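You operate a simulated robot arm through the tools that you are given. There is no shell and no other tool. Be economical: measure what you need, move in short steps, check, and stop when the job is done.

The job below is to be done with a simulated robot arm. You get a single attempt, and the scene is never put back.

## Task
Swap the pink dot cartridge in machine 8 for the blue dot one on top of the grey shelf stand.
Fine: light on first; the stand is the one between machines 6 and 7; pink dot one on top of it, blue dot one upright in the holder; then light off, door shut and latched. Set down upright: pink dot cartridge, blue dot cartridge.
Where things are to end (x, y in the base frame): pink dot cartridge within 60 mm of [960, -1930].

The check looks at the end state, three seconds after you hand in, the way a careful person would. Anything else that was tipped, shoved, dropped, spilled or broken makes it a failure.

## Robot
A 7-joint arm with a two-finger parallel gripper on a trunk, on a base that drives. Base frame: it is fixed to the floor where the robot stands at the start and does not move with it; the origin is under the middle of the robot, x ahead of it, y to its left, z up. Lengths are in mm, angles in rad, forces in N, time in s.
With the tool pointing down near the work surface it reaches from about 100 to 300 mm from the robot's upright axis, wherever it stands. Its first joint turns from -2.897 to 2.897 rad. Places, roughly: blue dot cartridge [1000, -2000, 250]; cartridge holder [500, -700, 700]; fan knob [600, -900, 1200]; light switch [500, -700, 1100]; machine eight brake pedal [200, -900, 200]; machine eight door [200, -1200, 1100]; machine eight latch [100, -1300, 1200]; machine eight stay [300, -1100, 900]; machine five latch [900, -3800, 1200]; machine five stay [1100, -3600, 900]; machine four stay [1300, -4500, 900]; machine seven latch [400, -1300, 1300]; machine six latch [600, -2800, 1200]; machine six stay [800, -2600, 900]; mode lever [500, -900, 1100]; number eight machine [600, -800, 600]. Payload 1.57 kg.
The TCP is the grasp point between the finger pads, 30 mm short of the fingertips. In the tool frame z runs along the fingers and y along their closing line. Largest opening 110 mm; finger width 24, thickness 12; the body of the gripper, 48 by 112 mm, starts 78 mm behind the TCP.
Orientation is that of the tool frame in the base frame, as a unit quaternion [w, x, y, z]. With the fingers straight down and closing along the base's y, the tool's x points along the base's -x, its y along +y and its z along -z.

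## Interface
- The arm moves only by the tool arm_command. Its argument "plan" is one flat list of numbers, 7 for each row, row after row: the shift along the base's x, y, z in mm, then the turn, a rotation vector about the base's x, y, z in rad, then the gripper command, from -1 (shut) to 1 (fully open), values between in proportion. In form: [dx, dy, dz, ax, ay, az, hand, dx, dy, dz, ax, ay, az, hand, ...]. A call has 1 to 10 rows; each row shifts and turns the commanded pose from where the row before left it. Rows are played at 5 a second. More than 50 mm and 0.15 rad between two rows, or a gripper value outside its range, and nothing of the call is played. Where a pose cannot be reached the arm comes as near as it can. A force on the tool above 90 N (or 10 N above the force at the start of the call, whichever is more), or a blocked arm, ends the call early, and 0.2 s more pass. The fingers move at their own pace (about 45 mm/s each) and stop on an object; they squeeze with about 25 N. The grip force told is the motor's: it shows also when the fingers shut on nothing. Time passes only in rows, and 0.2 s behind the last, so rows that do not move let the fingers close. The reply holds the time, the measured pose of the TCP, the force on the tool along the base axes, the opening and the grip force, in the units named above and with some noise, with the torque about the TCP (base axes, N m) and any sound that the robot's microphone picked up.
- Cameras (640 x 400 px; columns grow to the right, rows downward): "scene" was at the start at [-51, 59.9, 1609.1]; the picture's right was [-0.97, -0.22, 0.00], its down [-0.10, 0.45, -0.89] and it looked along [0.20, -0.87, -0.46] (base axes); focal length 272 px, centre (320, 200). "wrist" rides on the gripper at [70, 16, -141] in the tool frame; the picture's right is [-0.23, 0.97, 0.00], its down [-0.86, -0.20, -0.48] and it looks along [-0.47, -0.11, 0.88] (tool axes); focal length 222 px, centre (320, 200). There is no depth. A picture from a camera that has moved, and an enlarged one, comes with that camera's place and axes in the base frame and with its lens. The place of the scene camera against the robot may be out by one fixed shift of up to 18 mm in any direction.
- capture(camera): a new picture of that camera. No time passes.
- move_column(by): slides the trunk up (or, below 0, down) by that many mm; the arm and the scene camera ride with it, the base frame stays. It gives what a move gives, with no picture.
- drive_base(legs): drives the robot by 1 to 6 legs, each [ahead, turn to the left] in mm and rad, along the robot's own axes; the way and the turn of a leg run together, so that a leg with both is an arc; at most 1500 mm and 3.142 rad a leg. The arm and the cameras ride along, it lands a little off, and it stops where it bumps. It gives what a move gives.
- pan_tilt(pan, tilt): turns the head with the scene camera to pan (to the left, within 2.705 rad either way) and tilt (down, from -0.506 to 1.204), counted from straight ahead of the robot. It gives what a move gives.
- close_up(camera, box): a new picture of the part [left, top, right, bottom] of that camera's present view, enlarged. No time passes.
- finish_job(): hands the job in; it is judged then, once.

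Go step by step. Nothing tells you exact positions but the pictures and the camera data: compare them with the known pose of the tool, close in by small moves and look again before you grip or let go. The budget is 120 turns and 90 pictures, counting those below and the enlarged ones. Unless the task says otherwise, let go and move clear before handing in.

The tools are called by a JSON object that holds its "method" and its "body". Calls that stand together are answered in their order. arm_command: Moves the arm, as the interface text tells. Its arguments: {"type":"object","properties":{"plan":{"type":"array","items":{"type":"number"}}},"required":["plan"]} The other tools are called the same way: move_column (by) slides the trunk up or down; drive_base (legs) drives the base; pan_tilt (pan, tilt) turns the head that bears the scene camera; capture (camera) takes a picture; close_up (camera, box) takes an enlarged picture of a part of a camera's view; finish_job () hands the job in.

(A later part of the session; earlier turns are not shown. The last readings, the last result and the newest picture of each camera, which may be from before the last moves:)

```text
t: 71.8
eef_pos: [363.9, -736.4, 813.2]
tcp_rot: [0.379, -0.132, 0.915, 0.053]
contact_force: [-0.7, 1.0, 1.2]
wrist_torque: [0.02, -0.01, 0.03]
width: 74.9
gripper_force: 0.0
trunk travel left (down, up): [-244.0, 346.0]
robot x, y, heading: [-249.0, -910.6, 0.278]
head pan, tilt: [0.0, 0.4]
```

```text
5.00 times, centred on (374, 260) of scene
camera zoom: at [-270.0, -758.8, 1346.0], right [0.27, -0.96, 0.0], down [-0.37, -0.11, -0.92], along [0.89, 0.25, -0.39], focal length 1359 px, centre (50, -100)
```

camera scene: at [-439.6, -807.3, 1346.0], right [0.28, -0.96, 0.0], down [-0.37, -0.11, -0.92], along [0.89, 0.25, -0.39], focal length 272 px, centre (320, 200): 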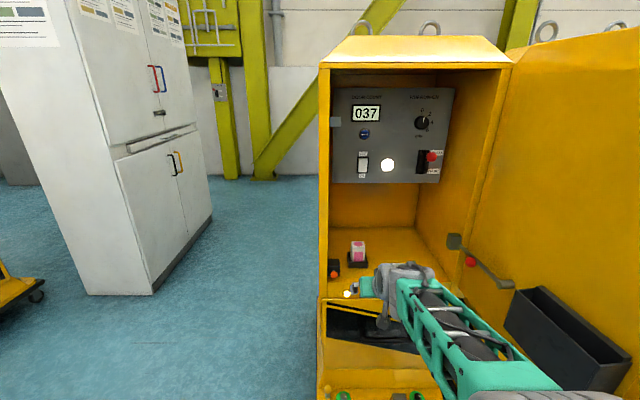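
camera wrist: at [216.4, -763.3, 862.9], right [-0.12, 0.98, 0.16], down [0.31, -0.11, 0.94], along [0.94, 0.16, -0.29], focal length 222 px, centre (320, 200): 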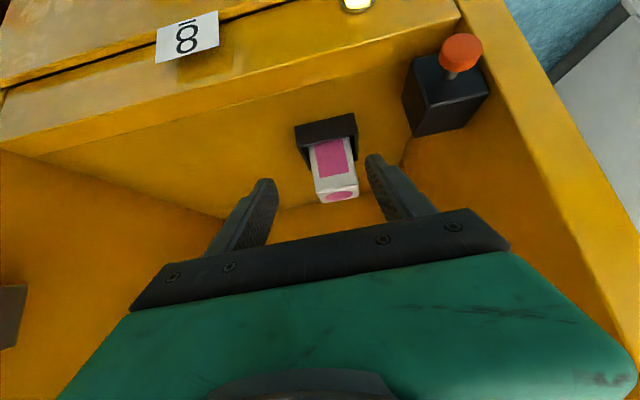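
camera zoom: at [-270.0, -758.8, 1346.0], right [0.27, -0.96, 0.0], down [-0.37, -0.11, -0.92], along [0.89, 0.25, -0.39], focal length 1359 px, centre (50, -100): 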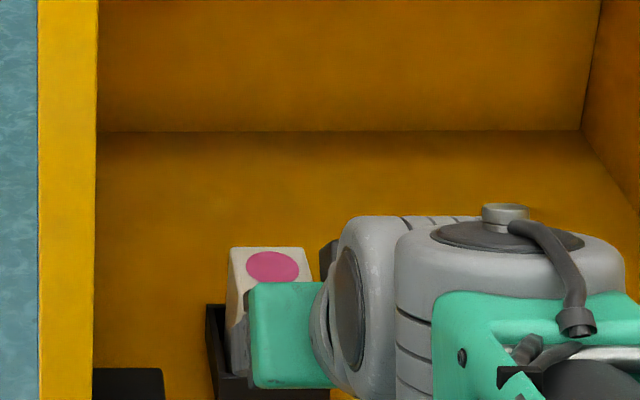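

The cartridge is straight ahead of the fingers, a little to the left. I move 60 mm in and 6 mm left, and look again.

{"method": "arm_command", "body": {"plan": [28, 11, 0, 0, 0, 0, 0.36, 28, 11, 0, 0, 0, 0, 0.36, 0, 0, 0, 0, 0, 0, 0.36]}}

{"method": "capture", "body": {"camera": "wrist"}}

```text
t: 72.6
eef_pos: [421.4, -713.5, 813.0]
tcp_rot: [0.378, -0.131, 0.915, 0.053]
contact_force: [-0.4, 0.5, 0.1]
wrist_torque: [0.01, -0.03, 0.02]
width: 75.0
gripper_force: 0.1
trunk travel left (down, up): [-244.0, 346.0]
robot x, y, heading: [-252.0, -912.4, 0.279]
head pan, tilt: [0.0, 0.4]
```

```text
55 pictures are left
camera wrist: at [273.6, -741.2, 862.7], right [-0.12, 0.98, 0.16], down [0.31, -0.11, 0.94], along [0.94, 0.16, -0.29], focal length 222 px, centre (320, 200)
```

wrist: 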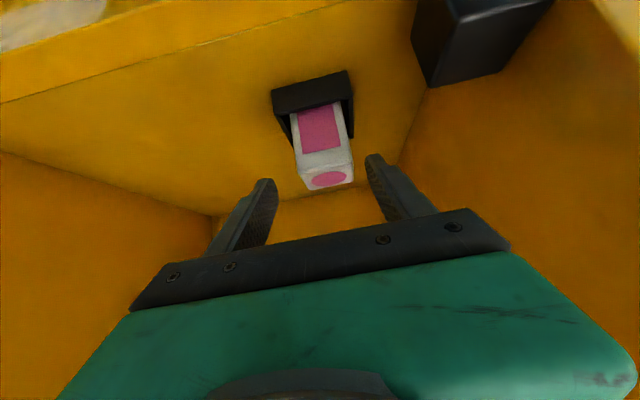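

The cartridge's top centre comes out at (461, -697, 786), holder rim near z 724. I go over it, then down to z 762.

{"method": "arm_command", "body": {"plan": [20, 8, 0, 0, 0, 0, 0.36, 19, 8, 0, 0, 0, 0, 0.36, 0, 0, -20, 0, 0, 0, 0.36, 0, 0, -31, 0, 0, 0, 0.36, 0, 0, 0, 0, 0, 0, 0.36]}}

{"method": "capture", "body": {"camera": "wrist"}}

```text
t: 73.8
eef_pos: [457.2, -697.9, 761.6]
tcp_rot: [0.379, -0.131, 0.914, 0.053]
contact_force: [0.0, 0.4, -0.2]
wrist_torque: [0.0, 0.03, 0.03]
width: 74.7
gripper_force: 0.0
trunk travel left (down, up): [-244.0, 346.0]
robot x, y, heading: [-245.1, -911.3, 0.281]
head pan, tilt: [0.0, 0.4]
```

```text
54 pictures are left
camera wrist: at [310.3, -726.3, 812.0], right [-0.12, 0.98, 0.16], down [0.31, -0.11, 0.94], along [0.94, 0.16, -0.29], focal length 222 px, centre (320, 200)
```

wrist: 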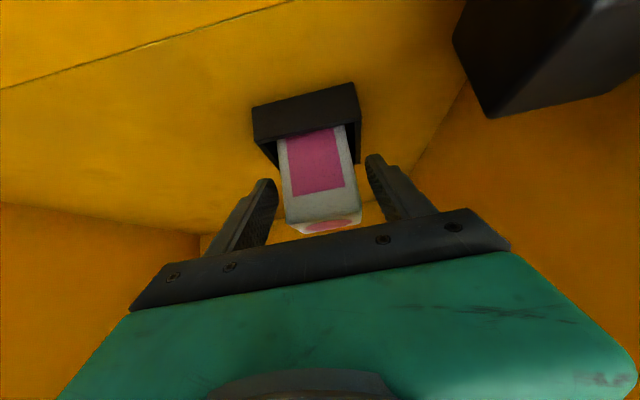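

The cartridge is centred between the pads. I close the fingers and lift.

{"method": "arm_command", "body": {"plan": [0, 0, 0, 0, 0, 0, -1, 0, 0, 0, 0, 0, 0, -1, 0, 0, 0, 0, 0, 0, -1, 0, 0, 0, 0, 0, 0, -1]}}

{"method": "arm_command", "body": {"plan": [0, 0, 10, 0, 0, 0, -1, 0, 0, 20, 0, 0, 0, -1, 0, 0, 30, 0, 0, 0, -1]}}

{"method": "capture", "body": {"camera": "wrist"}}

```text
t: 74.8
eef_pos: [457.9, -699.0, 762.4]
tcp_rot: [0.379, -0.132, 0.915, 0.053]
contact_force: [-0.3, 0.2, -0.1]
wrist_torque: [0.07, 0.03, 0.02]
width: 49.8
gripper_force: 25.1
trunk travel left (down, up): [-244.0, 346.0]
robot x, y, heading: [-249.5, -912.8, 0.278]
head pan, tilt: [0.0, 0.4]
```

```text
t: 75.6
eef_pos: [459.6, -698.9, 820.9]
tcp_rot: [0.378, -0.132, 0.915, 0.054]
contact_force: [0.2, -0.2, -2.3]
wrist_torque: [0.0, -0.02, 0.03]
width: 49.7
gripper_force: 24.6
trunk travel left (down, up): [-244.0, 346.0]
robot x, y, heading: [-251.3, -905.4, 0.278]
head pan, tilt: [0.0, 0.4]
```

```text
53 pictures are left
camera wrist: at [311.9, -726.0, 870.9], right [-0.12, 0.98, 0.16], down [0.31, -0.11, 0.94], along [0.94, 0.16, -0.29], focal length 222 px, centre (320, 200)
```

wrist: 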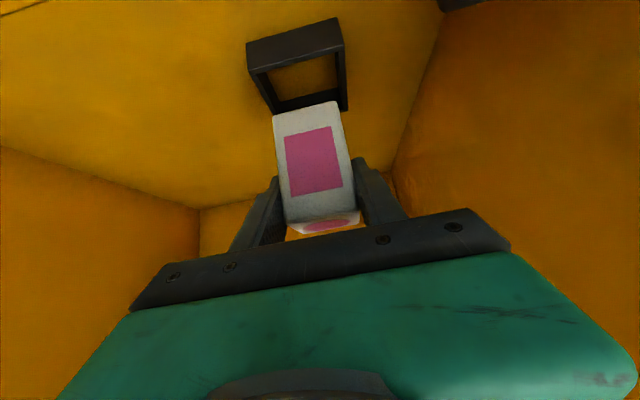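

Pink is held (width 49.8), its bottom ~52 mm below the TCP; the seated TCP pose was (458, -699, 762). I raise the trunk, back out well clear of the door, and travel along the row to in front of the stand.

{"method": "move_column", "body": {"by": 60}}

{"method": "drive_base", "body": {"legs": [[-830, 0], [0, -1.571], [1322, 0], [0, 1.571], [400, 0]]}}

{"method": "capture", "body": {"camera": "scene"}}

{"method": "capture", "body": {"camera": "wrist"}}

```text
t: 76.6
eef_pos: [458.9, -698.9, 879.8]
tcp_rot: [0.378, -0.132, 0.915, 0.053]
contact_force: [0.4, -0.5, -2.3]
wrist_torque: [-0.02, 0.02, 0.03]
width: 49.5
gripper_force: 24.9
trunk travel left (down, up): [-304.0, 286.0]
robot x, y, heading: [-244.4, -911.1, 0.276]
head pan, tilt: [0.0, 0.4]
```

```text
t: 96.8
eef_pos: [426.0, -2136.3, 879.9]
tcp_rot: [0.381, -0.112, 0.917, 0.045]
contact_force: [-0.7, -0.7, -2.3]
wrist_torque: [-0.04, -0.01, 0.03]
width: 49.7
gripper_force: 25.0
trunk travel left (down, up): [-304.0, 286.0]
robot x, y, heading: [-287.7, -2314.5, 0.239]
head pan, tilt: [0.0, 0.4]
```

```text
52 pictures are left
camera scene: at [-304.6, -2165.2, 1406.0], right [0.23, -0.97, 0.0], down [-0.38, -0.09, -0.92], along [0.9, 0.21, -0.39], focal length 272 px, centre (320, 200)
```

scene: 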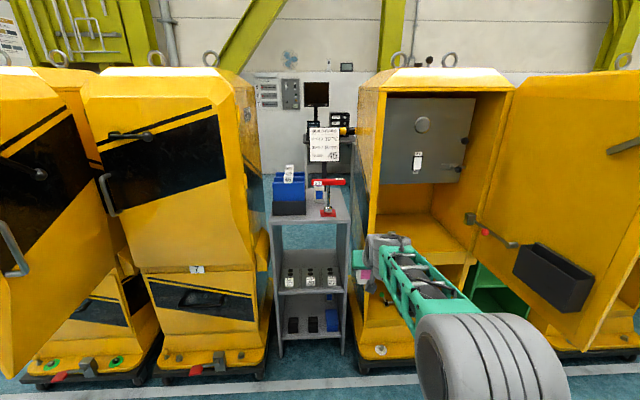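

```text
51 pictures are left
camera wrist: at [277.5, -2156.8, 930.8], right [-0.08, 0.98, 0.16], down [0.31, -0.13, 0.94], along [0.95, 0.12, -0.29], focal length 222 px, centre (320, 200)
```

wrist: 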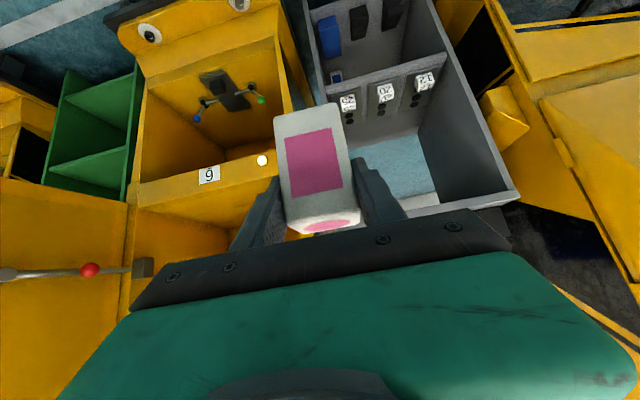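

{"method": "close_up", "body": {"camera": "scene", "box": [256, 120, 384, 240]}}

{"method": "close_up", "body": {"camera": "scene", "box": [256, 240, 384, 350]}}

```text
3.33 times, centred on (320, 180) of scene
camera zoom: at [-304.6, -2165.2, 1406.0], right [0.23, -0.97, 0.0], down [-0.38, -0.09, -0.92], along [0.9, 0.21, -0.39], focal length 906 px, centre (320, 267)
```

zoom: 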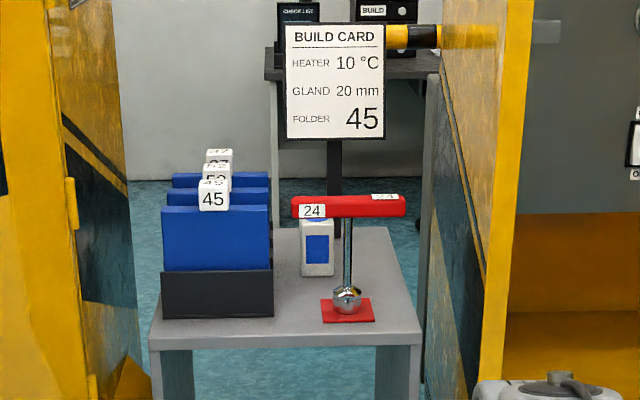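

```text
3.64 times, centred on (320, 295) of scene
camera zoom: at [-304.6, -2165.2, 1406.0], right [0.23, -0.97, 0.0], down [-0.38, -0.09, -0.92], along [0.9, 0.21, -0.39], focal length 988 px, centre (320, -146)
```

zoom: 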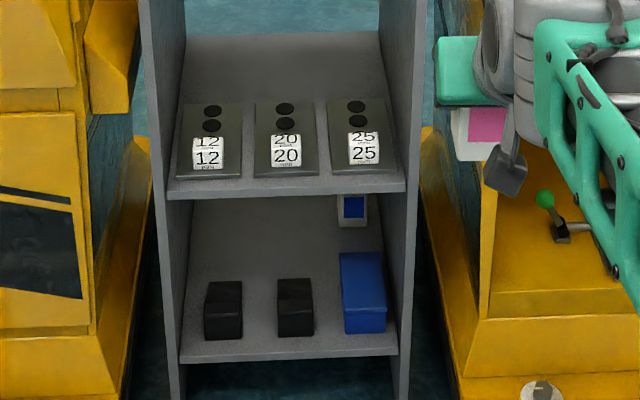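

The stand top (z ≈ 860) carries a folder rack, a red T-tool balanced on a ball, and a blue-marked cartridge behind it; another blue-marked one stands low behind a blue box. I zoom on both to tell them apart.

{"method": "close_up", "body": {"camera": "scene", "box": [304, 180, 336, 200]}}

{"method": "close_up", "body": {"camera": "scene", "box": [338, 288, 370, 308]}}

```text
16.00 times, centred on (320, 190) of scene
camera zoom: at [-304.6, -2165.2, 1406.0], right [0.23, -0.97, 0.0], down [-0.38, -0.09, -0.92], along [0.9, 0.21, -0.39], focal length 4348 px, centre (320, 360)
```

zoom: 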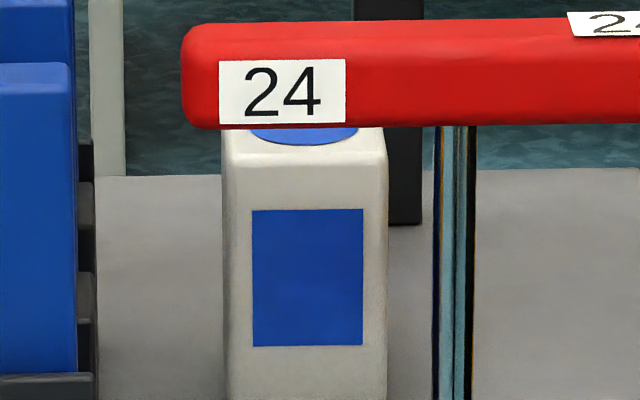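

```text
16.00 times, centred on (354, 298) of scene
camera zoom: at [-304.6, -2165.2, 1406.0], right [0.23, -0.97, 0.0], down [-0.38, -0.09, -0.92], along [0.9, 0.21, -0.39], focal length 4348 px, centre (-224, -1368)
```

zoom: 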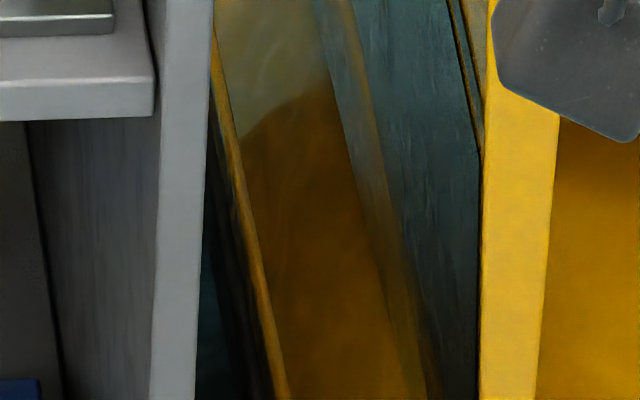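

The top one does carry a blue dot. I check the lower one too.

{"method": "close_up", "body": {"camera": "scene", "box": [316, 286, 348, 306]}}

```text
16.00 times, centred on (332, 296) of scene
camera zoom: at [-304.6, -2165.2, 1406.0], right [0.23, -0.97, 0.0], down [-0.38, -0.09, -0.92], along [0.9, 0.21, -0.39], focal length 4348 px, centre (128, -1336)
```

zoom: 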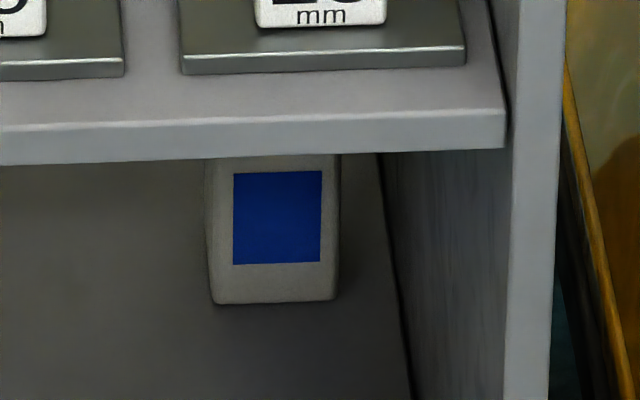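

Both blues are the same kind; the one wanted is on the stand top. The balanced T-tool stands right in front of the target, so the hand must come down nearly vertically there; pink is gripped at 45°, so I'll set it down on machine 8's free shelf area and regrip it vertically. I drive back.

{"method": "drive_base", "body": {"legs": [[-500, 0], [0, 1.618], [1165, 0], [0, -1.571], [550, 0]]}}

{"method": "move_column", "body": {"by": -30}}

{"method": "capture", "body": {"camera": "scene"}}

```text
t: 115.7
eef_pos: [223.5, -1018.1, 881.2]
tcp_rot: [0.38, -0.106, 0.918, 0.042]
contact_force: [0.0, -0.2, -1.9]
wrist_torque: [-0.02, 0.02, -0.02]
width: 49.9
gripper_force: 25.3
trunk travel left (down, up): [-304.0, 286.0]
robot x, y, heading: [-495.2, -1190.7, 0.223]
head pan, tilt: [0.0, 0.4]
```

```text
t: 116.5
eef_pos: [222.3, -1017.6, 849.5]
tcp_rot: [0.38, -0.106, 0.918, 0.043]
contact_force: [-0.1, -0.3, -2.3]
wrist_torque: [-0.03, 0.05, 0.0]
width: 49.6
gripper_force: 25.0
trunk travel left (down, up): [-274.0, 316.0]
robot x, y, heading: [-490.6, -1192.3, 0.222]
head pan, tilt: [0.0, 0.4]
```

```text
45 pictures are left
camera scene: at [-508.5, -1038.9, 1376.0], right [0.22, -0.98, 0.0], down [-0.38, -0.09, -0.92], along [0.9, 0.2, -0.39], focal length 272 px, centre (320, 200)
```

scene: 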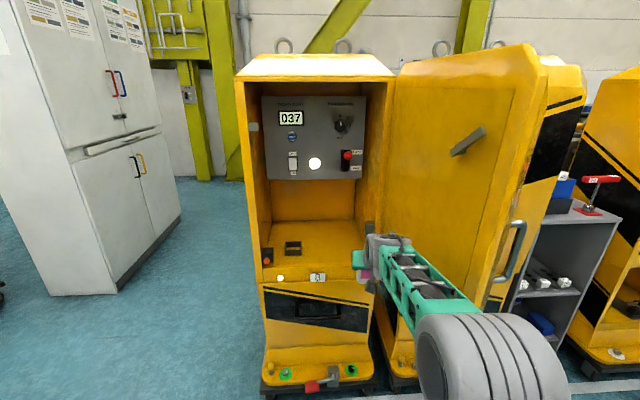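

I line up on the free shelf area right of the holder and drive in.

{"method": "drive_base", "body": {"legs": [[0, 0.12], [285, 0]]}}

{"method": "capture", "body": {"camera": "scene"}}

{"method": "capture", "body": {"camera": "wrist"}}

```text
t: 119.0
eef_pos: [466.4, -839.0, 851.5]
tcp_rot: [0.376, -0.161, 0.91, 0.065]
contact_force: [0.0, 0.0, -2.1]
wrist_torque: [-0.01, -0.01, 0.02]
width: 49.9
gripper_force: 25.3
trunk travel left (down, up): [-274.0, 316.0]
robot x, y, heading: [-225.1, -1098.8, 0.344]
head pan, tilt: [0.0, 0.4]
```

```text
44 pictures are left
camera scene: at [-258.5, -944.4, 1376.0], right [0.34, -0.94, 0.0], down [-0.37, -0.13, -0.92], along [0.87, 0.31, -0.39], focal length 272 px, centre (320, 200)
```

scene: 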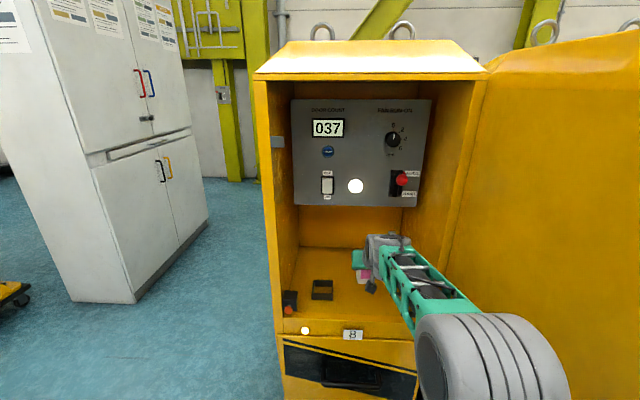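

```text
43 pictures are left
camera wrist: at [319.9, -875.0, 900.7], right [-0.18, 0.97, 0.16], down [0.32, -0.09, 0.94], along [0.93, 0.22, -0.29], focal length 222 px, centre (320, 200)
```

wrist: 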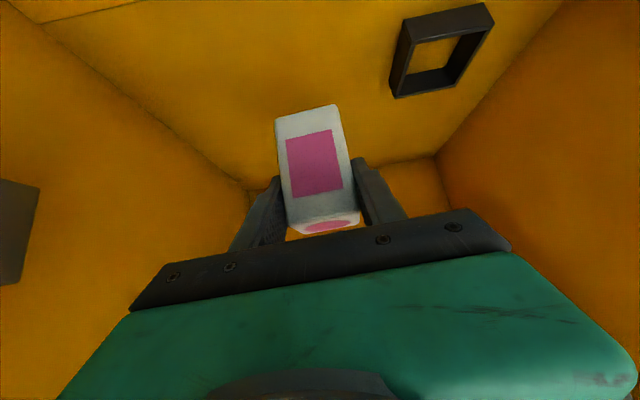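

Room is clear. I lower the cartridge towards the shelf.

{"method": "arm_command", "body": {"plan": [0, 0, -40, 0, 0, 0, -1, 0, 0, -40, 0, 0, 0, -1, 0, 0, -5, 0, 0, 0, -1, 0, 0, -3, 0, 0, 0, -1]}}

{"method": "arm_command", "body": {"plan": [0, 0, -2, 0, 0, 0, -1, 0, 0, -2, 0, 0, 0, -1]}}

```text
t: 120.0
eef_pos: [465.8, -838.5, 762.8]
tcp_rot: [0.377, -0.161, 0.91, 0.065]
contact_force: [-0.9, -0.1, -1.1]
wrist_torque: [0.01, 0.04, -0.01]
width: 49.7
gripper_force: 25.3
trunk travel left (down, up): [-274.0, 316.0]
robot x, y, heading: [-225.2, -1092.8, 0.342]
head pan, tilt: [0.0, 0.4]
```

```text
t: 120.6
eef_pos: [466.3, -837.5, 761.4]
tcp_rot: [0.379, -0.16, 0.909, 0.066]
contact_force: [-2.2, -0.4, 12.3]
wrist_torque: [0.06, 0.44, 0.01]
width: 49.8
gripper_force: 25.0
trunk travel left (down, up): [-274.0, 316.0]
robot x, y, heading: [-224.7, -1096.9, 0.344]
head pan, tilt: [0.0, 0.4]
```

Contact with the shelf: it stands. I release, rise above it, and turn the tool to vertical.

{"method": "arm_command", "body": {"plan": [0, 0, 1, 0, 0, 0, 0.36, 0, 0, 0, 0, 0, 0, 0.36, 0, 0, 0, 0, 0, 0, 0.36, 0, 0, 25, 0, 0, 0, 0.36, 0, 0, 50, 0, 0, 0, 0.36]}}

{"method": "arm_command", "body": {"plan": [0, 0, 0, -0.047, 0.132, 0, 0.36, 0, 0, 0, -0.047, 0.132, 0, 0.36, 0, 0, 0, -0.047, 0.132, 0, 0.36, 0, 0, 0, -0.047, 0.132, 0, 0.36, 0, 0, 0, -0.047, 0.132, 0, 0.36, 0, 0, 0, 0, 0, 0, 0.36]}}

{"method": "capture", "body": {"camera": "wrist"}}

```text
t: 121.8
eef_pos: [466.4, -838.8, 833.3]
tcp_rot: [0.376, -0.161, 0.91, 0.065]
contact_force: [0.4, 0.0, -0.5]
wrist_torque: [0.02, -0.01, 0.03]
width: 74.9
gripper_force: 0.1
trunk travel left (down, up): [-274.0, 316.0]
robot x, y, heading: [-228.9, -1096.6, 0.343]
head pan, tilt: [0.0, 0.4]
```

```text
t: 123.2
eef_pos: [463.4, -840.9, 839.8]
tcp_rot: [0.045, -0.174, 0.984, 0.01]
contact_force: [-0.3, -0.5, 1.2]
wrist_torque: [0.02, -0.04, -0.05]
width: 74.8
gripper_force: 0.0
trunk travel left (down, up): [-274.0, 316.0]
robot x, y, heading: [-226.9, -1095.5, 0.343]
head pan, tilt: [0.0, 0.4]
```

```text
42 pictures are left
camera wrist: at [380.5, -853.7, 973.4], right [-0.12, 0.99, 0.02], down [0.83, 0.09, 0.55], along [0.55, 0.09, -0.83], focal length 222 px, centre (320, 200)
```

wrist: 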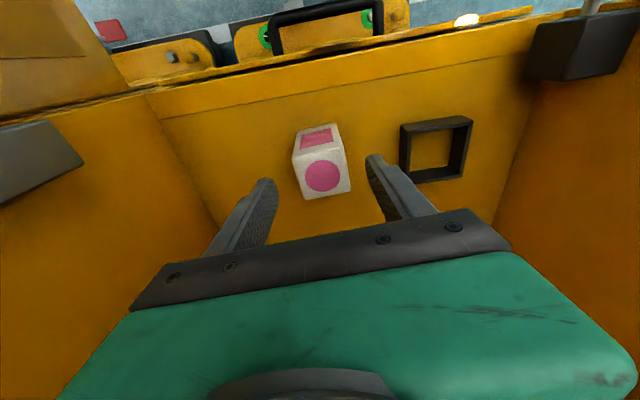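

The tool is nearly vertical; pink's dot is at about (475, -835). I centre over it, go down and grip.

{"method": "arm_command", "body": {"plan": [5, 2, 0, -0.03, 0.085, 0, 0.36, 5, 3, 0, 0, 0, 0, 0.36, 0, 0, -35, 0, 0, 0, 0.36, 0, 0, -35, 0, 0, 0, 0.36, 0, 0, -3, 0, 0, 0, 0.36, 0, 0, 0, 0, 0, 0, 0.36]}}

{"method": "capture", "body": {"camera": "wrist"}}

```text
t: 124.6
eef_pos: [452.7, -859.2, 753.4]
tcp_rot: [-0.003, -0.173, 0.985, 0.001]
contact_force: [0.1, -0.1, 0.5]
wrist_torque: [0.01, -0.01, 0.02]
width: 74.8
gripper_force: 0.1
out of reach, approached as far as the arm can: row 1, 4
trunk travel left (down, up): [-274.0, 316.0]
robot x, y, heading: [-226.4, -1094.9, 0.34]
head pan, tilt: [0.0, 0.4]
```

```text
41 pictures are left
camera wrist: at [383.2, -869.3, 895.4], right [-0.12, 0.99, 0.0], down [0.88, 0.1, 0.47], along [0.47, 0.06, -0.88], focal length 222 px, centre (320, 200)
```

wrist: 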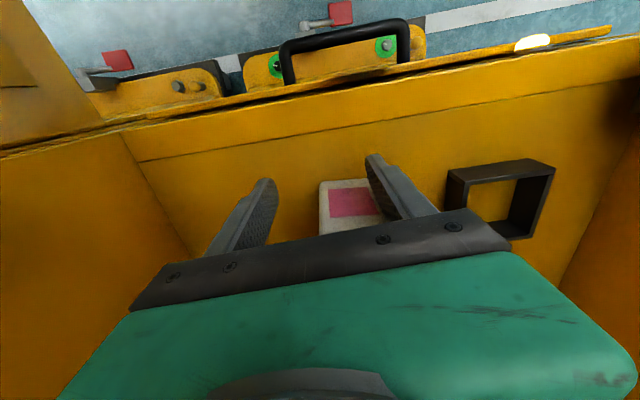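

The arm is at its reach limit here, and the fingers slid off to the side. I lift everything with the trunk, move the base closer, and re-centre.

{"method": "move_column", "body": {"by": 110}}

{"method": "drive_base", "body": {"legs": [[70, 0]]}}

{"method": "capture", "body": {"camera": "wrist"}}

```text
t: 126.0
eef_pos: [452.4, -859.8, 864.3]
tcp_rot: [-0.005, -0.173, 0.985, 0.0]
contact_force: [-0.5, 0.0, 0.3]
wrist_torque: [0.02, -0.01, 0.0]
width: 75.0
gripper_force: 0.2
trunk travel left (down, up): [-384.0, 206.0]
robot x, y, heading: [-225.4, -1095.4, 0.342]
head pan, tilt: [0.0, 0.4]
```

```text
t: 127.0
eef_pos: [518.3, -834.7, 864.4]
tcp_rot: [-0.005, -0.175, 0.985, 0.001]
contact_force: [-0.3, 1.2, -0.7]
wrist_torque: [0.01, -0.02, 0.02]
width: 74.8
gripper_force: 0.0
trunk travel left (down, up): [-384.0, 206.0]
robot x, y, heading: [-161.3, -1075.7, 0.345]
head pan, tilt: [0.0, 0.4]
```

```text
40 pictures are left
camera wrist: at [448.3, -844.8, 1005.4], right [-0.12, 0.99, 0.0], down [0.88, 0.11, 0.47], along [0.47, 0.06, -0.88], focal length 222 px, centre (320, 200)
```

wrist: 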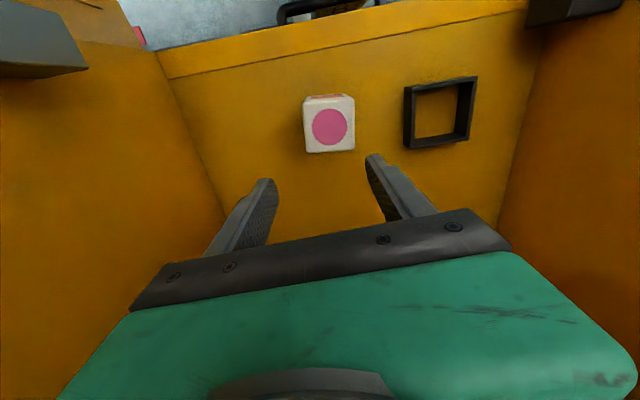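

Pink is at about (481, -831). I move back over it and down.

{"method": "arm_command", "body": {"plan": [-37, 3, 0, 0, 0, 0, 0.36, 0, 0, -30, 0, 0, 0, 0.36, 0, 0, -20, 0, 0, 0, 0.36, 0, 0, 0, 0, 0, 0, 0.36]}}

{"method": "capture", "body": {"camera": "wrist"}}

```text
t: 128.0
eef_pos: [480.1, -832.6, 815.8]
tcp_rot: [-0.005, -0.175, 0.985, 0.001]
contact_force: [-0.5, -0.5, 1.4]
wrist_torque: [0.03, -0.05, -0.01]
width: 74.7
gripper_force: 0.1
out of reach, approached as far as the arm can: row 1
trunk travel left (down, up): [-384.0, 206.0]
robot x, y, heading: [-160.9, -1073.1, 0.342]
head pan, tilt: [0.0, 0.4]
```

```text
39 pictures are left
camera wrist: at [409.9, -841.4, 956.4], right [-0.12, 0.99, 0.0], down [0.88, 0.11, 0.47], along [0.47, 0.06, -0.88], focal length 222 px, centre (320, 200)
```

wrist: 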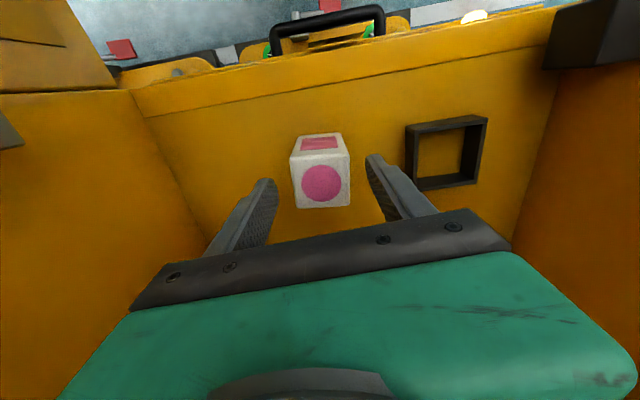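

Well centred. I go down to z 766 and close.

{"method": "arm_command", "body": {"plan": [3, 2, -20, 0, 0, 0, 0.36, 0, 0, -29, 0, 0, 0, 0.36, 0, 0, 0, 0, 0, 0, 0.36, 0, 0, 0, 0, 0, 0, -1, 0, 0, 0, 0, 0, 0, -1, 0, 0, 0, 0, 0, 0, -1, 0, 0, 0, 0, 0, 0, -1]}}

{"method": "move_column", "body": {"by": 60}}

{"method": "capture", "body": {"camera": "wrist"}}

```text
t: 129.6
eef_pos: [483.4, -829.8, 767.7]
tcp_rot: [-0.005, -0.175, 0.985, 0.001]
contact_force: [-0.5, -0.1, 0.3]
wrist_torque: [-0.02, -0.03, -0.01]
width: 50.0
gripper_force: 25.4
trunk travel left (down, up): [-384.0, 206.0]
robot x, y, heading: [-160.2, -1074.9, 0.344]
head pan, tilt: [0.0, 0.4]
```

```text
t: 130.6
eef_pos: [482.6, -829.1, 827.8]
tcp_rot: [-0.005, -0.175, 0.985, 0.002]
contact_force: [0.3, 0.4, -2.1]
wrist_torque: [-0.03, 0.02, 0.01]
width: 50.0
gripper_force: 24.9
trunk travel left (down, up): [-444.0, 146.0]
robot x, y, heading: [-162.2, -1073.2, 0.345]
head pan, tilt: [0.0, 0.4]
```

```text
38 pictures are left
camera wrist: at [413.2, -839.6, 968.6], right [-0.12, 0.99, 0.0], down [0.88, 0.11, 0.47], along [0.47, 0.06, -0.88], focal length 222 px, centre (320, 200)
```

wrist: 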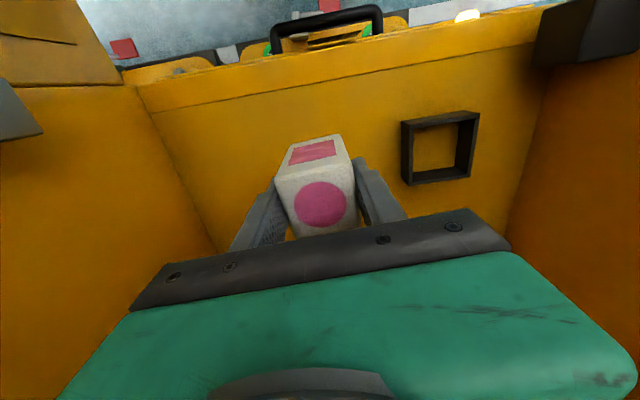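

Pink is held vertically (bottom 58 mm below the TCP). I raise, back out and travel to the stand again.

{"method": "drive_base", "body": {"legs": [[-870, 0], [0, -1.61], [1102, 0], [0, 1.571]]}}

{"method": "move_column", "body": {"by": 146}}

{"method": "arm_command", "body": {"plan": [0, 0, 40, 0, 0, 0, -1, 0, 0, 40, 0, 0, 0, -1, 0, 0, 40, 0, 0, 0, -1, 0, 0, 10, 0, 0, 0, -1]}}

```text
t: 148.2
eef_pos: [-24.1, -2187.9, 827.3]
tcp_rot: [-0.005, -0.157, 0.988, 0.002]
contact_force: [0.2, 0.5, -1.9]
wrist_torque: [-0.01, -0.02, 0.03]
width: 49.8
gripper_force: 25.1
trunk travel left (down, up): [-444.0, 146.0]
robot x, y, heading: [-673.8, -2408.2, 0.307]
head pan, tilt: [0.0, 0.4]
```

```text
t: 150.0
eef_pos: [-23.1, -2187.9, 972.6]
tcp_rot: [-0.004, -0.158, 0.987, 0.001]
contact_force: [-0.1, 0.1, -1.7]
wrist_torque: [-0.01, -0.01, 0.0]
width: 49.4
gripper_force: 24.6
trunk travel left (down, up): [-590.0, 0.0]
robot x, y, heading: [-674.6, -2410.2, 0.311]
head pan, tilt: [0.0, 0.4]
```

```text
t: 151.0
eef_pos: [-22.9, -2190.5, 1102.9]
tcp_rot: [-0.005, -0.158, 0.987, 0.001]
contact_force: [-0.3, 0.2, -1.4]
wrist_torque: [0.0, -0.02, 0.0]
width: 49.9
gripper_force: 25.3
trunk travel left (down, up): [-590.0, 0.0]
robot x, y, heading: [-673.2, -2410.2, 0.31]
head pan, tilt: [0.0, 0.4]
```

I turn slightly right and drive 700 mm in, with pink held above the tool's height, then look.

{"method": "drive_base", "body": {"legs": [[0, -0.03], [700, 0]]}}

{"method": "pan_tilt", "body": {"pan": 0, "tilt": 0.6}}

{"method": "capture", "body": {"camera": "scene"}}

{"method": "capture", "body": {"camera": "wrist"}}

```text
t: 155.2
eef_pos: [658.1, -2020.5, 1103.6]
tcp_rot: [-0.005, -0.14, 0.99, 0.0]
contact_force: [-0.1, 0.8, -1.6]
wrist_torque: [0.0, 0.03, 0.02]
width: 49.7
gripper_force: 25.1
trunk travel left (down, up): [-590.0, 0.0]
robot x, y, heading: [-1.5, -2215.1, 0.275]
head pan, tilt: [0.0, 0.4]
```

```text
t: 155.9
eef_pos: [655.9, -2019.8, 1102.8]
tcp_rot: [-0.005, -0.141, 0.99, 0.002]
contact_force: [0.2, 0.4, -1.9]
wrist_torque: [-0.03, -0.01, 0.02]
width: 50.0
gripper_force: 25.5
trunk travel left (down, up): [-590.0, 0.0]
robot x, y, heading: [-0.1, -2216.4, 0.276]
head pan, tilt: [0.0, 0.6]
```

```text
37 pictures are left
camera scene: at [-27.7, -2065.6, 1673.7], right [0.27, -0.96, 0.0], down [-0.54, -0.15, -0.83], along [0.79, 0.22, -0.56], focal length 272 px, centre (320, 200)
```

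scene: 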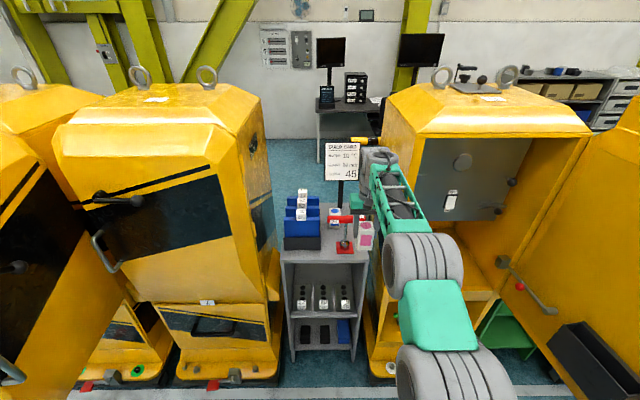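

```text
36 pictures are left
camera wrist: at [586.5, -2025.1, 1244.6], right [-0.05, 1.0, 0.0], down [0.88, 0.05, 0.47], along [0.47, 0.03, -0.88], focal length 222 px, centre (320, 200)
```

wrist: 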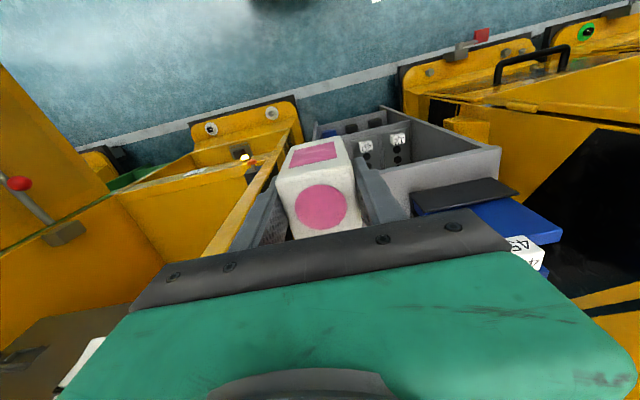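

{"method": "close_up", "body": {"camera": "scene", "box": [276, 180, 404, 270]}}

```text
4.44 times, centred on (340, 225) of scene
camera zoom: at [-27.7, -2065.6, 1673.7], right [0.27, -0.96, 0.0], down [-0.54, -0.15, -0.83], along [0.79, 0.22, -0.56], focal length 1208 px, centre (231, 89)
```

zoom: 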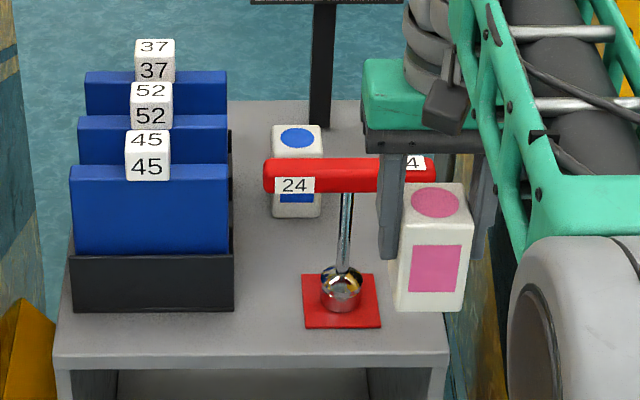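

I now have good positions: T-tool post at about (806, -1941), bar z 990–1024; blue's centre at about (945, -1862), stand top z ≈ 856. Machine 6's side is very close on the right, so I'll come in slanted from the left, keeping the hand square, and set pink right-front of blue within tolerance.

{"method": "drive_base", "body": {"legs": [[-600, 0], [0, 1.581], [534, 0], [0, -1.88]]}}

{"method": "arm_command", "body": {"plan": [0, 0, 8, 0, 0, 0.11, -1, 0, 0, 8, 0, 0, 0.11, -1, 0, 0, 0, 0, 0, 0.107, -1, 0, 0, 0, 0, 0, 0, -1]}}

```text
t: 170.4
eef_pos: [-40.4, -1902.4, 1103.4]
tcp_rot: [-0.004, 0.032, 0.999, 0.002]
contact_force: [-0.2, 0.0, -1.8]
wrist_torque: [0.0, -0.02, -0.02]
width: 49.8
gripper_force: 25.8
trunk travel left (down, up): [-590.0, 0.0]
robot x, y, heading: [-725.3, -1862.2, -0.071]
head pan, tilt: [0.0, 0.6]
```

```text
t: 171.4
eef_pos: [-40.4, -1901.8, 1119.0]
tcp_rot: [-0.004, -0.133, 0.991, 0.002]
contact_force: [-0.1, 0.4, -2.3]
wrist_torque: [-0.01, 0.03, 0.02]
width: 49.9
gripper_force: 24.7
trunk travel left (down, up): [-590.0, 0.0]
robot x, y, heading: [-725.3, -1868.6, -0.067]
head pan, tilt: [0.0, 0.6]
```

The slanted approach works out; machine 6's side turned out to be ≥70 mm right of the stand, so pink can go at about (962, -1934). I turn a touch and drive most of the way.

{"method": "drive_base", "body": {"legs": [[0, 0.021], [750, 0]]}}

{"method": "close_up", "body": {"camera": "scene", "box": [200, 150, 440, 300]}}

```text
t: 175.8
eef_pos: [712.1, -1937.2, 1120.5]
tcp_rot: [-0.005, -0.135, 0.991, 0.001]
contact_force: [-0.2, -0.3, -1.0]
wrist_torque: [-0.01, 0.01, -0.02]
width: 49.8
gripper_force: 24.7
trunk travel left (down, up): [-590.0, 0.0]
robot x, y, heading: [26.6, -1907.8, -0.062]
head pan, tilt: [0.0, 0.6]
```

```text
2.67 times, centred on (320, 225) of scene
camera zoom: at [53.1, -1759.8, 1673.6], right [-0.06, -1.0, 0.0], down [-0.56, 0.03, -0.82], along [0.82, -0.05, -0.57], focal length 725 px, centre (320, 133)
```

zoom: 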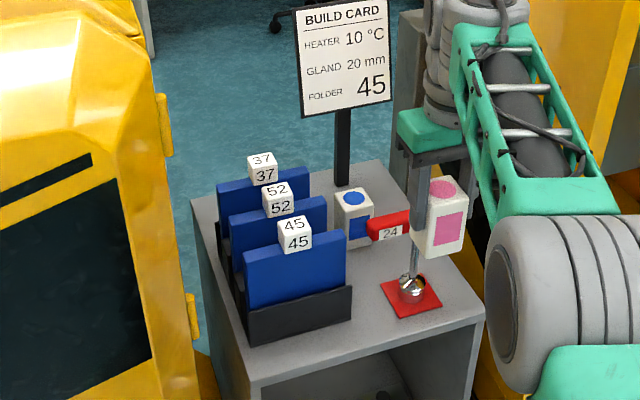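

Blue is at about (932, -1866) with the stand top ≈ 860. I drive the last 190 mm with pink passing above the bar.

{"method": "drive_base", "body": {"legs": [[190, 0]]}}

{"method": "close_up", "body": {"camera": "scene", "box": [200, 180, 440, 330]}}

{"method": "capture", "body": {"camera": "wrist"}}

```text
t: 177.3
eef_pos: [903.5, -1951.4, 1118.2]
tcp_rot: [-0.005, -0.135, 0.991, 0.001]
contact_force: [0.9, -0.2, -0.9]
wrist_torque: [-0.01, 0.03, 0.01]
width: 49.8
gripper_force: 24.8
trunk travel left (down, up): [-590.0, 0.0]
robot x, y, heading: [217.6, -1919.7, -0.062]
head pan, tilt: [0.0, 0.6]
```

```text
2.67 times, centred on (320, 255) of scene
camera zoom: at [244.3, -1771.6, 1673.6], right [-0.06, -1.0, 0.0], down [-0.56, 0.04, -0.82], along [0.82, -0.05, -0.57], focal length 725 px, centre (320, 53)
```

zoom: 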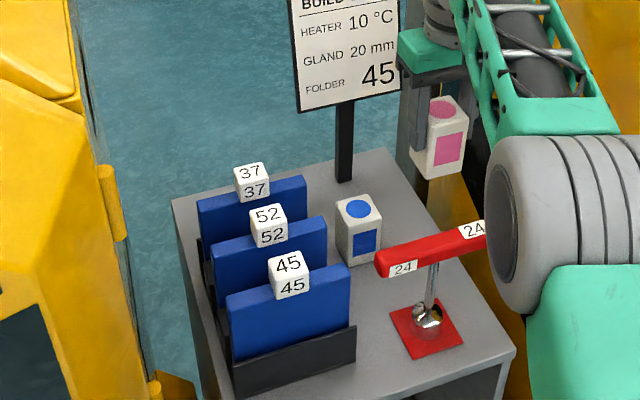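

```text
32 pictures are left
camera wrist: at [833.4, -1954.5, 1260.1], right [-0.04, 1.0, 0.0], down [0.88, 0.04, 0.47], along [0.47, 0.02, -0.88], focal length 222 px, centre (320, 200)
```

wrist: 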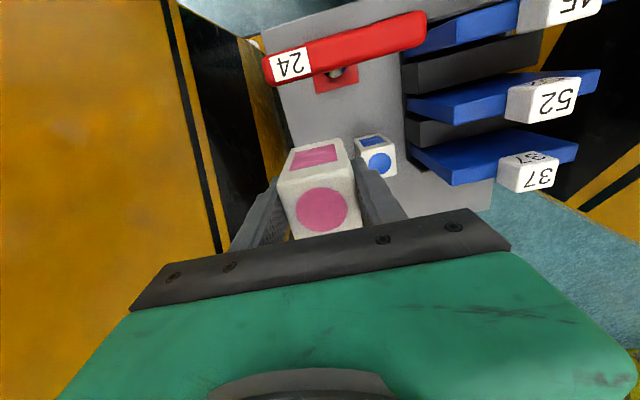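

The wrist view shows pink right of and a bit nearer than blue, behind the bar. I lower to z 990, move to (957, -1936), then look before the final descent.

{"method": "arm_command", "body": {"plan": [0, 0, -43, 0, 0, 0, -1, 0, 0, -43, 0, 0, 0, -1, 0, 0, -42, 0, 0, 0, -1, 27, 8, 0, 0, 0, 0.015, -1, 26, 7, 0, 0, 0, 0, -1, 0, 0, 0, 0, 0, 0, -1]}}

{"method": "capture", "body": {"camera": "wrist"}}

{"method": "close_up", "body": {"camera": "scene", "box": [260, 180, 440, 330]}}

```text
t: 178.8
eef_pos: [956.4, -1935.0, 993.0]
tcp_rot: [-0.004, -0.142, 0.99, 0.001]
contact_force: [0.6, -0.6, -1.9]
wrist_torque: [-0.03, 0.0, 0.01]
width: 49.9
gripper_force: 25.3
trunk travel left (down, up): [-590.0, 0.0]
robot x, y, heading: [218.1, -1920.5, -0.06]
head pan, tilt: [0.0, 0.6]
```

```text
31 pictures are left
camera wrist: at [885.5, -1940.3, 1133.7], right [-0.06, 1.0, 0.0], down [0.88, 0.05, 0.47], along [0.47, 0.03, -0.88], focal length 222 px, centre (320, 200)
```

wrist: 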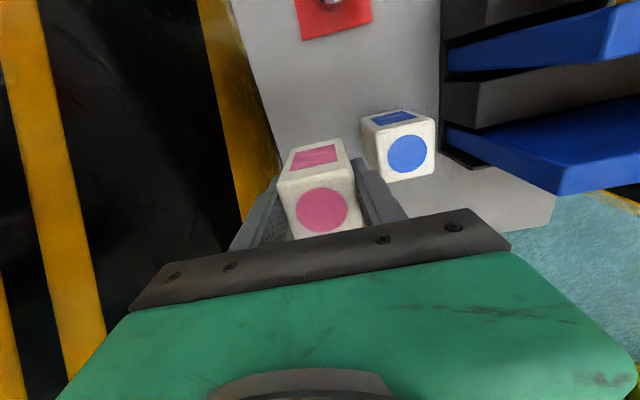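

```text
2.67 times, centred on (350, 255) of scene
camera zoom: at [243.2, -1771.5, 1673.6], right [-0.06, -1.0, 0.0], down [-0.56, 0.04, -0.82], along [0.82, -0.05, -0.57], focal length 725 px, centre (240, 53)
```

zoom: 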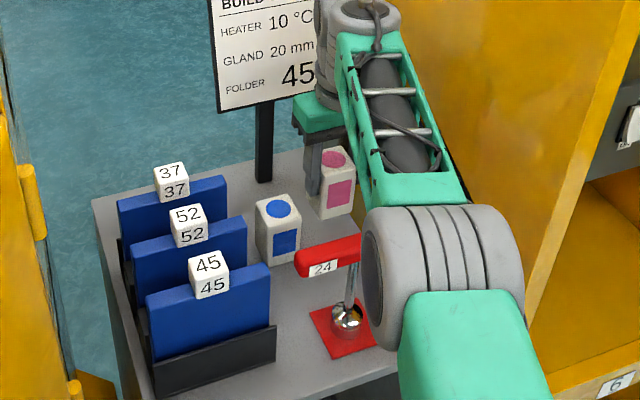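

Pink is centred over a free spot with margin on both sides. I descend and feel for contact.

{"method": "arm_command", "body": {"plan": [0, 0, -30, 0, 0, 0, -1, 0, 0, -30, 0, 0, 0, -1, 0, 0, -6, 0, 0, 0, -1, 0, 0, -3, 0, 0, 0, -1]}}

{"method": "arm_command", "body": {"plan": [0, 0, -3, 0, 0, 0, -1, 0, 0, -2, 0, 0, 0, -1]}}

```text
t: 179.8
eef_pos: [956.0, -1935.8, 926.8]
tcp_rot: [-0.001, -0.143, 0.99, 0.001]
contact_force: [0.0, -0.5, 19.4]
wrist_torque: [-0.2, -0.13, -0.05]
width: 49.7
gripper_force: 25.3
trunk travel left (down, up): [-590.0, 0.0]
robot x, y, heading: [217.4, -1919.3, -0.063]
head pan, tilt: [0.0, 0.6]
```

```text
t: 180.3
eef_pos: [953.8, -1936.3, 918.3]
tcp_rot: [-0.005, -0.143, 0.99, 0.001]
contact_force: [0.6, -0.4, 14.7]
wrist_torque: [-0.48, -0.21, 0.03]
width: 49.6
gripper_force: 24.9
trunk travel left (down, up): [-590.0, 0.0]
robot x, y, heading: [217.3, -1917.1, -0.063]
head pan, tilt: [0.0, 0.6]
```

Contact was felt already at ~926, and the second move pushed a few mm more. I look before letting go.

{"method": "capture", "body": {"camera": "wrist"}}

{"method": "close_up", "body": {"camera": "scene", "box": [310, 220, 406, 290]}}

```text
29 pictures are left
camera wrist: at [884.6, -1941.3, 1058.8], right [-0.06, 1.0, 0.0], down [0.88, 0.05, 0.47], along [0.47, 0.03, -0.88], focal length 222 px, centre (320, 200)
```

wrist: 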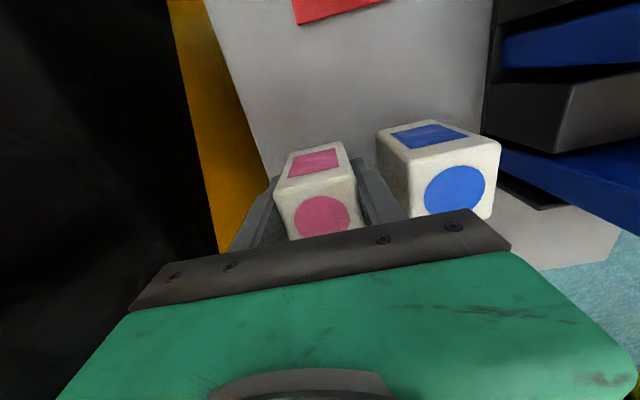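

```text
5.71 times, centred on (358, 255) of scene
camera zoom: at [241.7, -1771.5, 1673.6], right [-0.06, -1.0, 0.0], down [-0.56, 0.04, -0.83], along [0.82, -0.05, -0.56], focal length 1553 px, centre (103, -114)
```

zoom: 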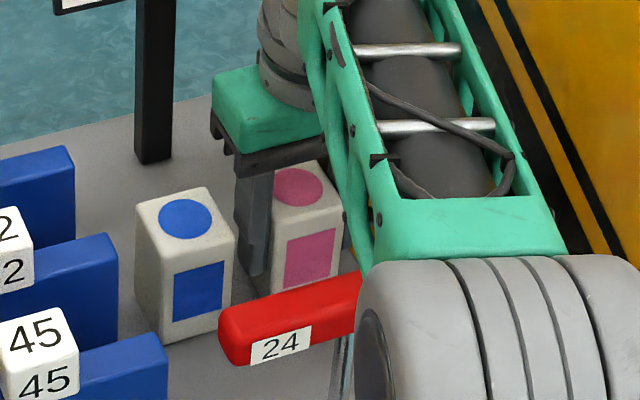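

Pink stands upright beside blue. I open only to 62 mm (gap to blue is small), wait, and rise straight up.

{"method": "arm_command", "body": {"plan": [0, 0, 1, 0, 0, 0, 0.12, 0, 0, 0, 0, 0, 0, 0.12, 0, 0, 0, 0, 0, 0, 0.12]}}

{"method": "arm_command", "body": {"plan": [0, 0, 20, 0, 0, 0, 0.12, 0, 0, 30, 0, 0, 0, 0.12, 0, 0, 35, 0, 0, 0, 0.12]}}

{"method": "capture", "body": {"camera": "wrist"}}

```text
t: 181.2
eef_pos: [955.3, -1936.3, 917.6]
tcp_rot: [-0.005, -0.142, 0.99, 0.0]
contact_force: [0.1, 0.4, -0.3]
wrist_torque: [0.01, -0.02, 0.01]
width: 61.9
gripper_force: 0.0
trunk travel left (down, up): [-590.0, 0.0]
robot x, y, heading: [216.7, -1917.9, -0.066]
head pan, tilt: [0.0, 0.6]
```

```text
t: 181.9
eef_pos: [955.2, -1935.7, 1005.1]
tcp_rot: [-0.006, -0.142, 0.99, 0.0]
contact_force: [-0.1, 0.6, 0.2]
wrist_torque: [0.03, -0.03, 0.01]
width: 61.6
gripper_force: 0.0
trunk travel left (down, up): [-590.0, 0.0]
robot x, y, heading: [214.9, -1916.8, -0.062]
head pan, tilt: [0.0, 0.6]
```

```text
27 pictures are left
camera wrist: at [885.0, -1940.5, 1146.5], right [-0.06, 1.0, 0.0], down [0.88, 0.05, 0.47], along [0.47, 0.03, -0.88], focal length 222 px, centre (320, 200)
```

wrist: 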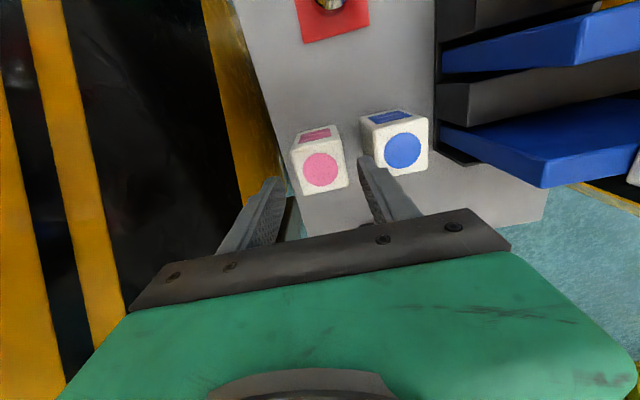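

Pink stands at about (961, -1934). Blue's dot is at (937, -1858) and its yaw about 0.1 rad less; I move over it at this height with the fingers at 68 mm and check.

{"method": "arm_command", "body": {"plan": [-9, 39, 0, 0, 0, -0.05, 0.24, -9, 39, 0, 0, 0, -0.05, 0.24, 0, 0, 0, 0, 0, 0, 0.24]}}

{"method": "capture", "body": {"camera": "wrist"}}

```text
t: 182.8
eef_pos: [937.5, -1857.7, 1001.2]
tcp_rot: [-0.004, -0.093, 0.996, 0.001]
contact_force: [0.8, -0.5, -0.1]
wrist_torque: [-0.01, -0.04, 0.0]
width: 68.2
gripper_force: 0.1
trunk travel left (down, up): [-590.0, 0.0]
robot x, y, heading: [218.9, -1917.7, -0.063]
head pan, tilt: [0.0, 0.6]
```

```text
26 pictures are left
camera wrist: at [867.1, -1855.1, 1144.0], right [0.04, 1.0, 0.0], down [0.88, -0.04, 0.47], along [0.47, -0.02, -0.88], focal length 222 px, centre (320, 200)
```

wrist: 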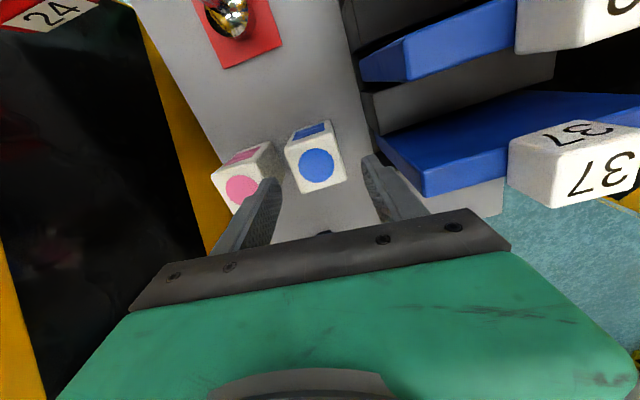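

Slight correction: 2 mm in, 4 mm right, yaw back by 0.06. Then I go down to z 926.

{"method": "arm_command", "body": {"plan": [2, -4, 0, 0, 0, 0.06, 0.24, 0, 0, -25, 0, 0, 0, 0.24, 0, 0, -25, 0, 0, 0, 0.24, 0, 0, -25, 0, 0, 0, 0.24, 0, 0, 0, 0, 0, 0, 0.24]}}

{"method": "capture", "body": {"camera": "wrist"}}

```text
t: 183.9
eef_pos: [939.6, -1863.1, 938.1]
tcp_rot: [0.003, -0.123, 0.992, 0.0]
contact_force: [-3.0, 0.3, 42.4]
wrist_torque: [-2.03, -0.68, -0.16]
width: 67.6
gripper_force: 0.0
trunk travel left (down, up): [-590.0, 0.0]
robot x, y, heading: [220.1, -1918.0, -0.062]
head pan, tilt: [0.0, 0.6]
```

```text
25 pictures are left
camera wrist: at [867.1, -1865.2, 1077.8], right [-0.02, 1.0, 0.0], down [0.87, 0.01, 0.48], along [0.48, 0.01, -0.87], focal length 222 px, centre (320, 200)
```

wrist: 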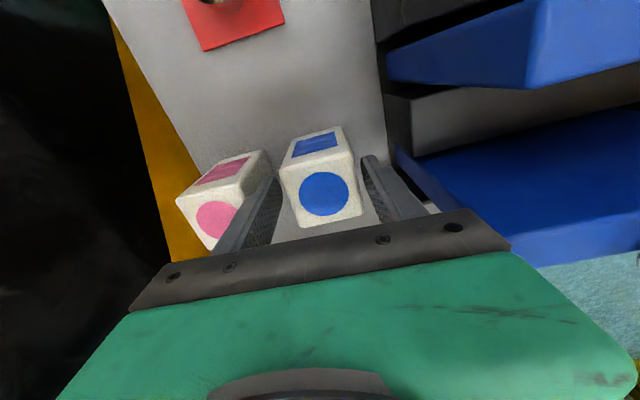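

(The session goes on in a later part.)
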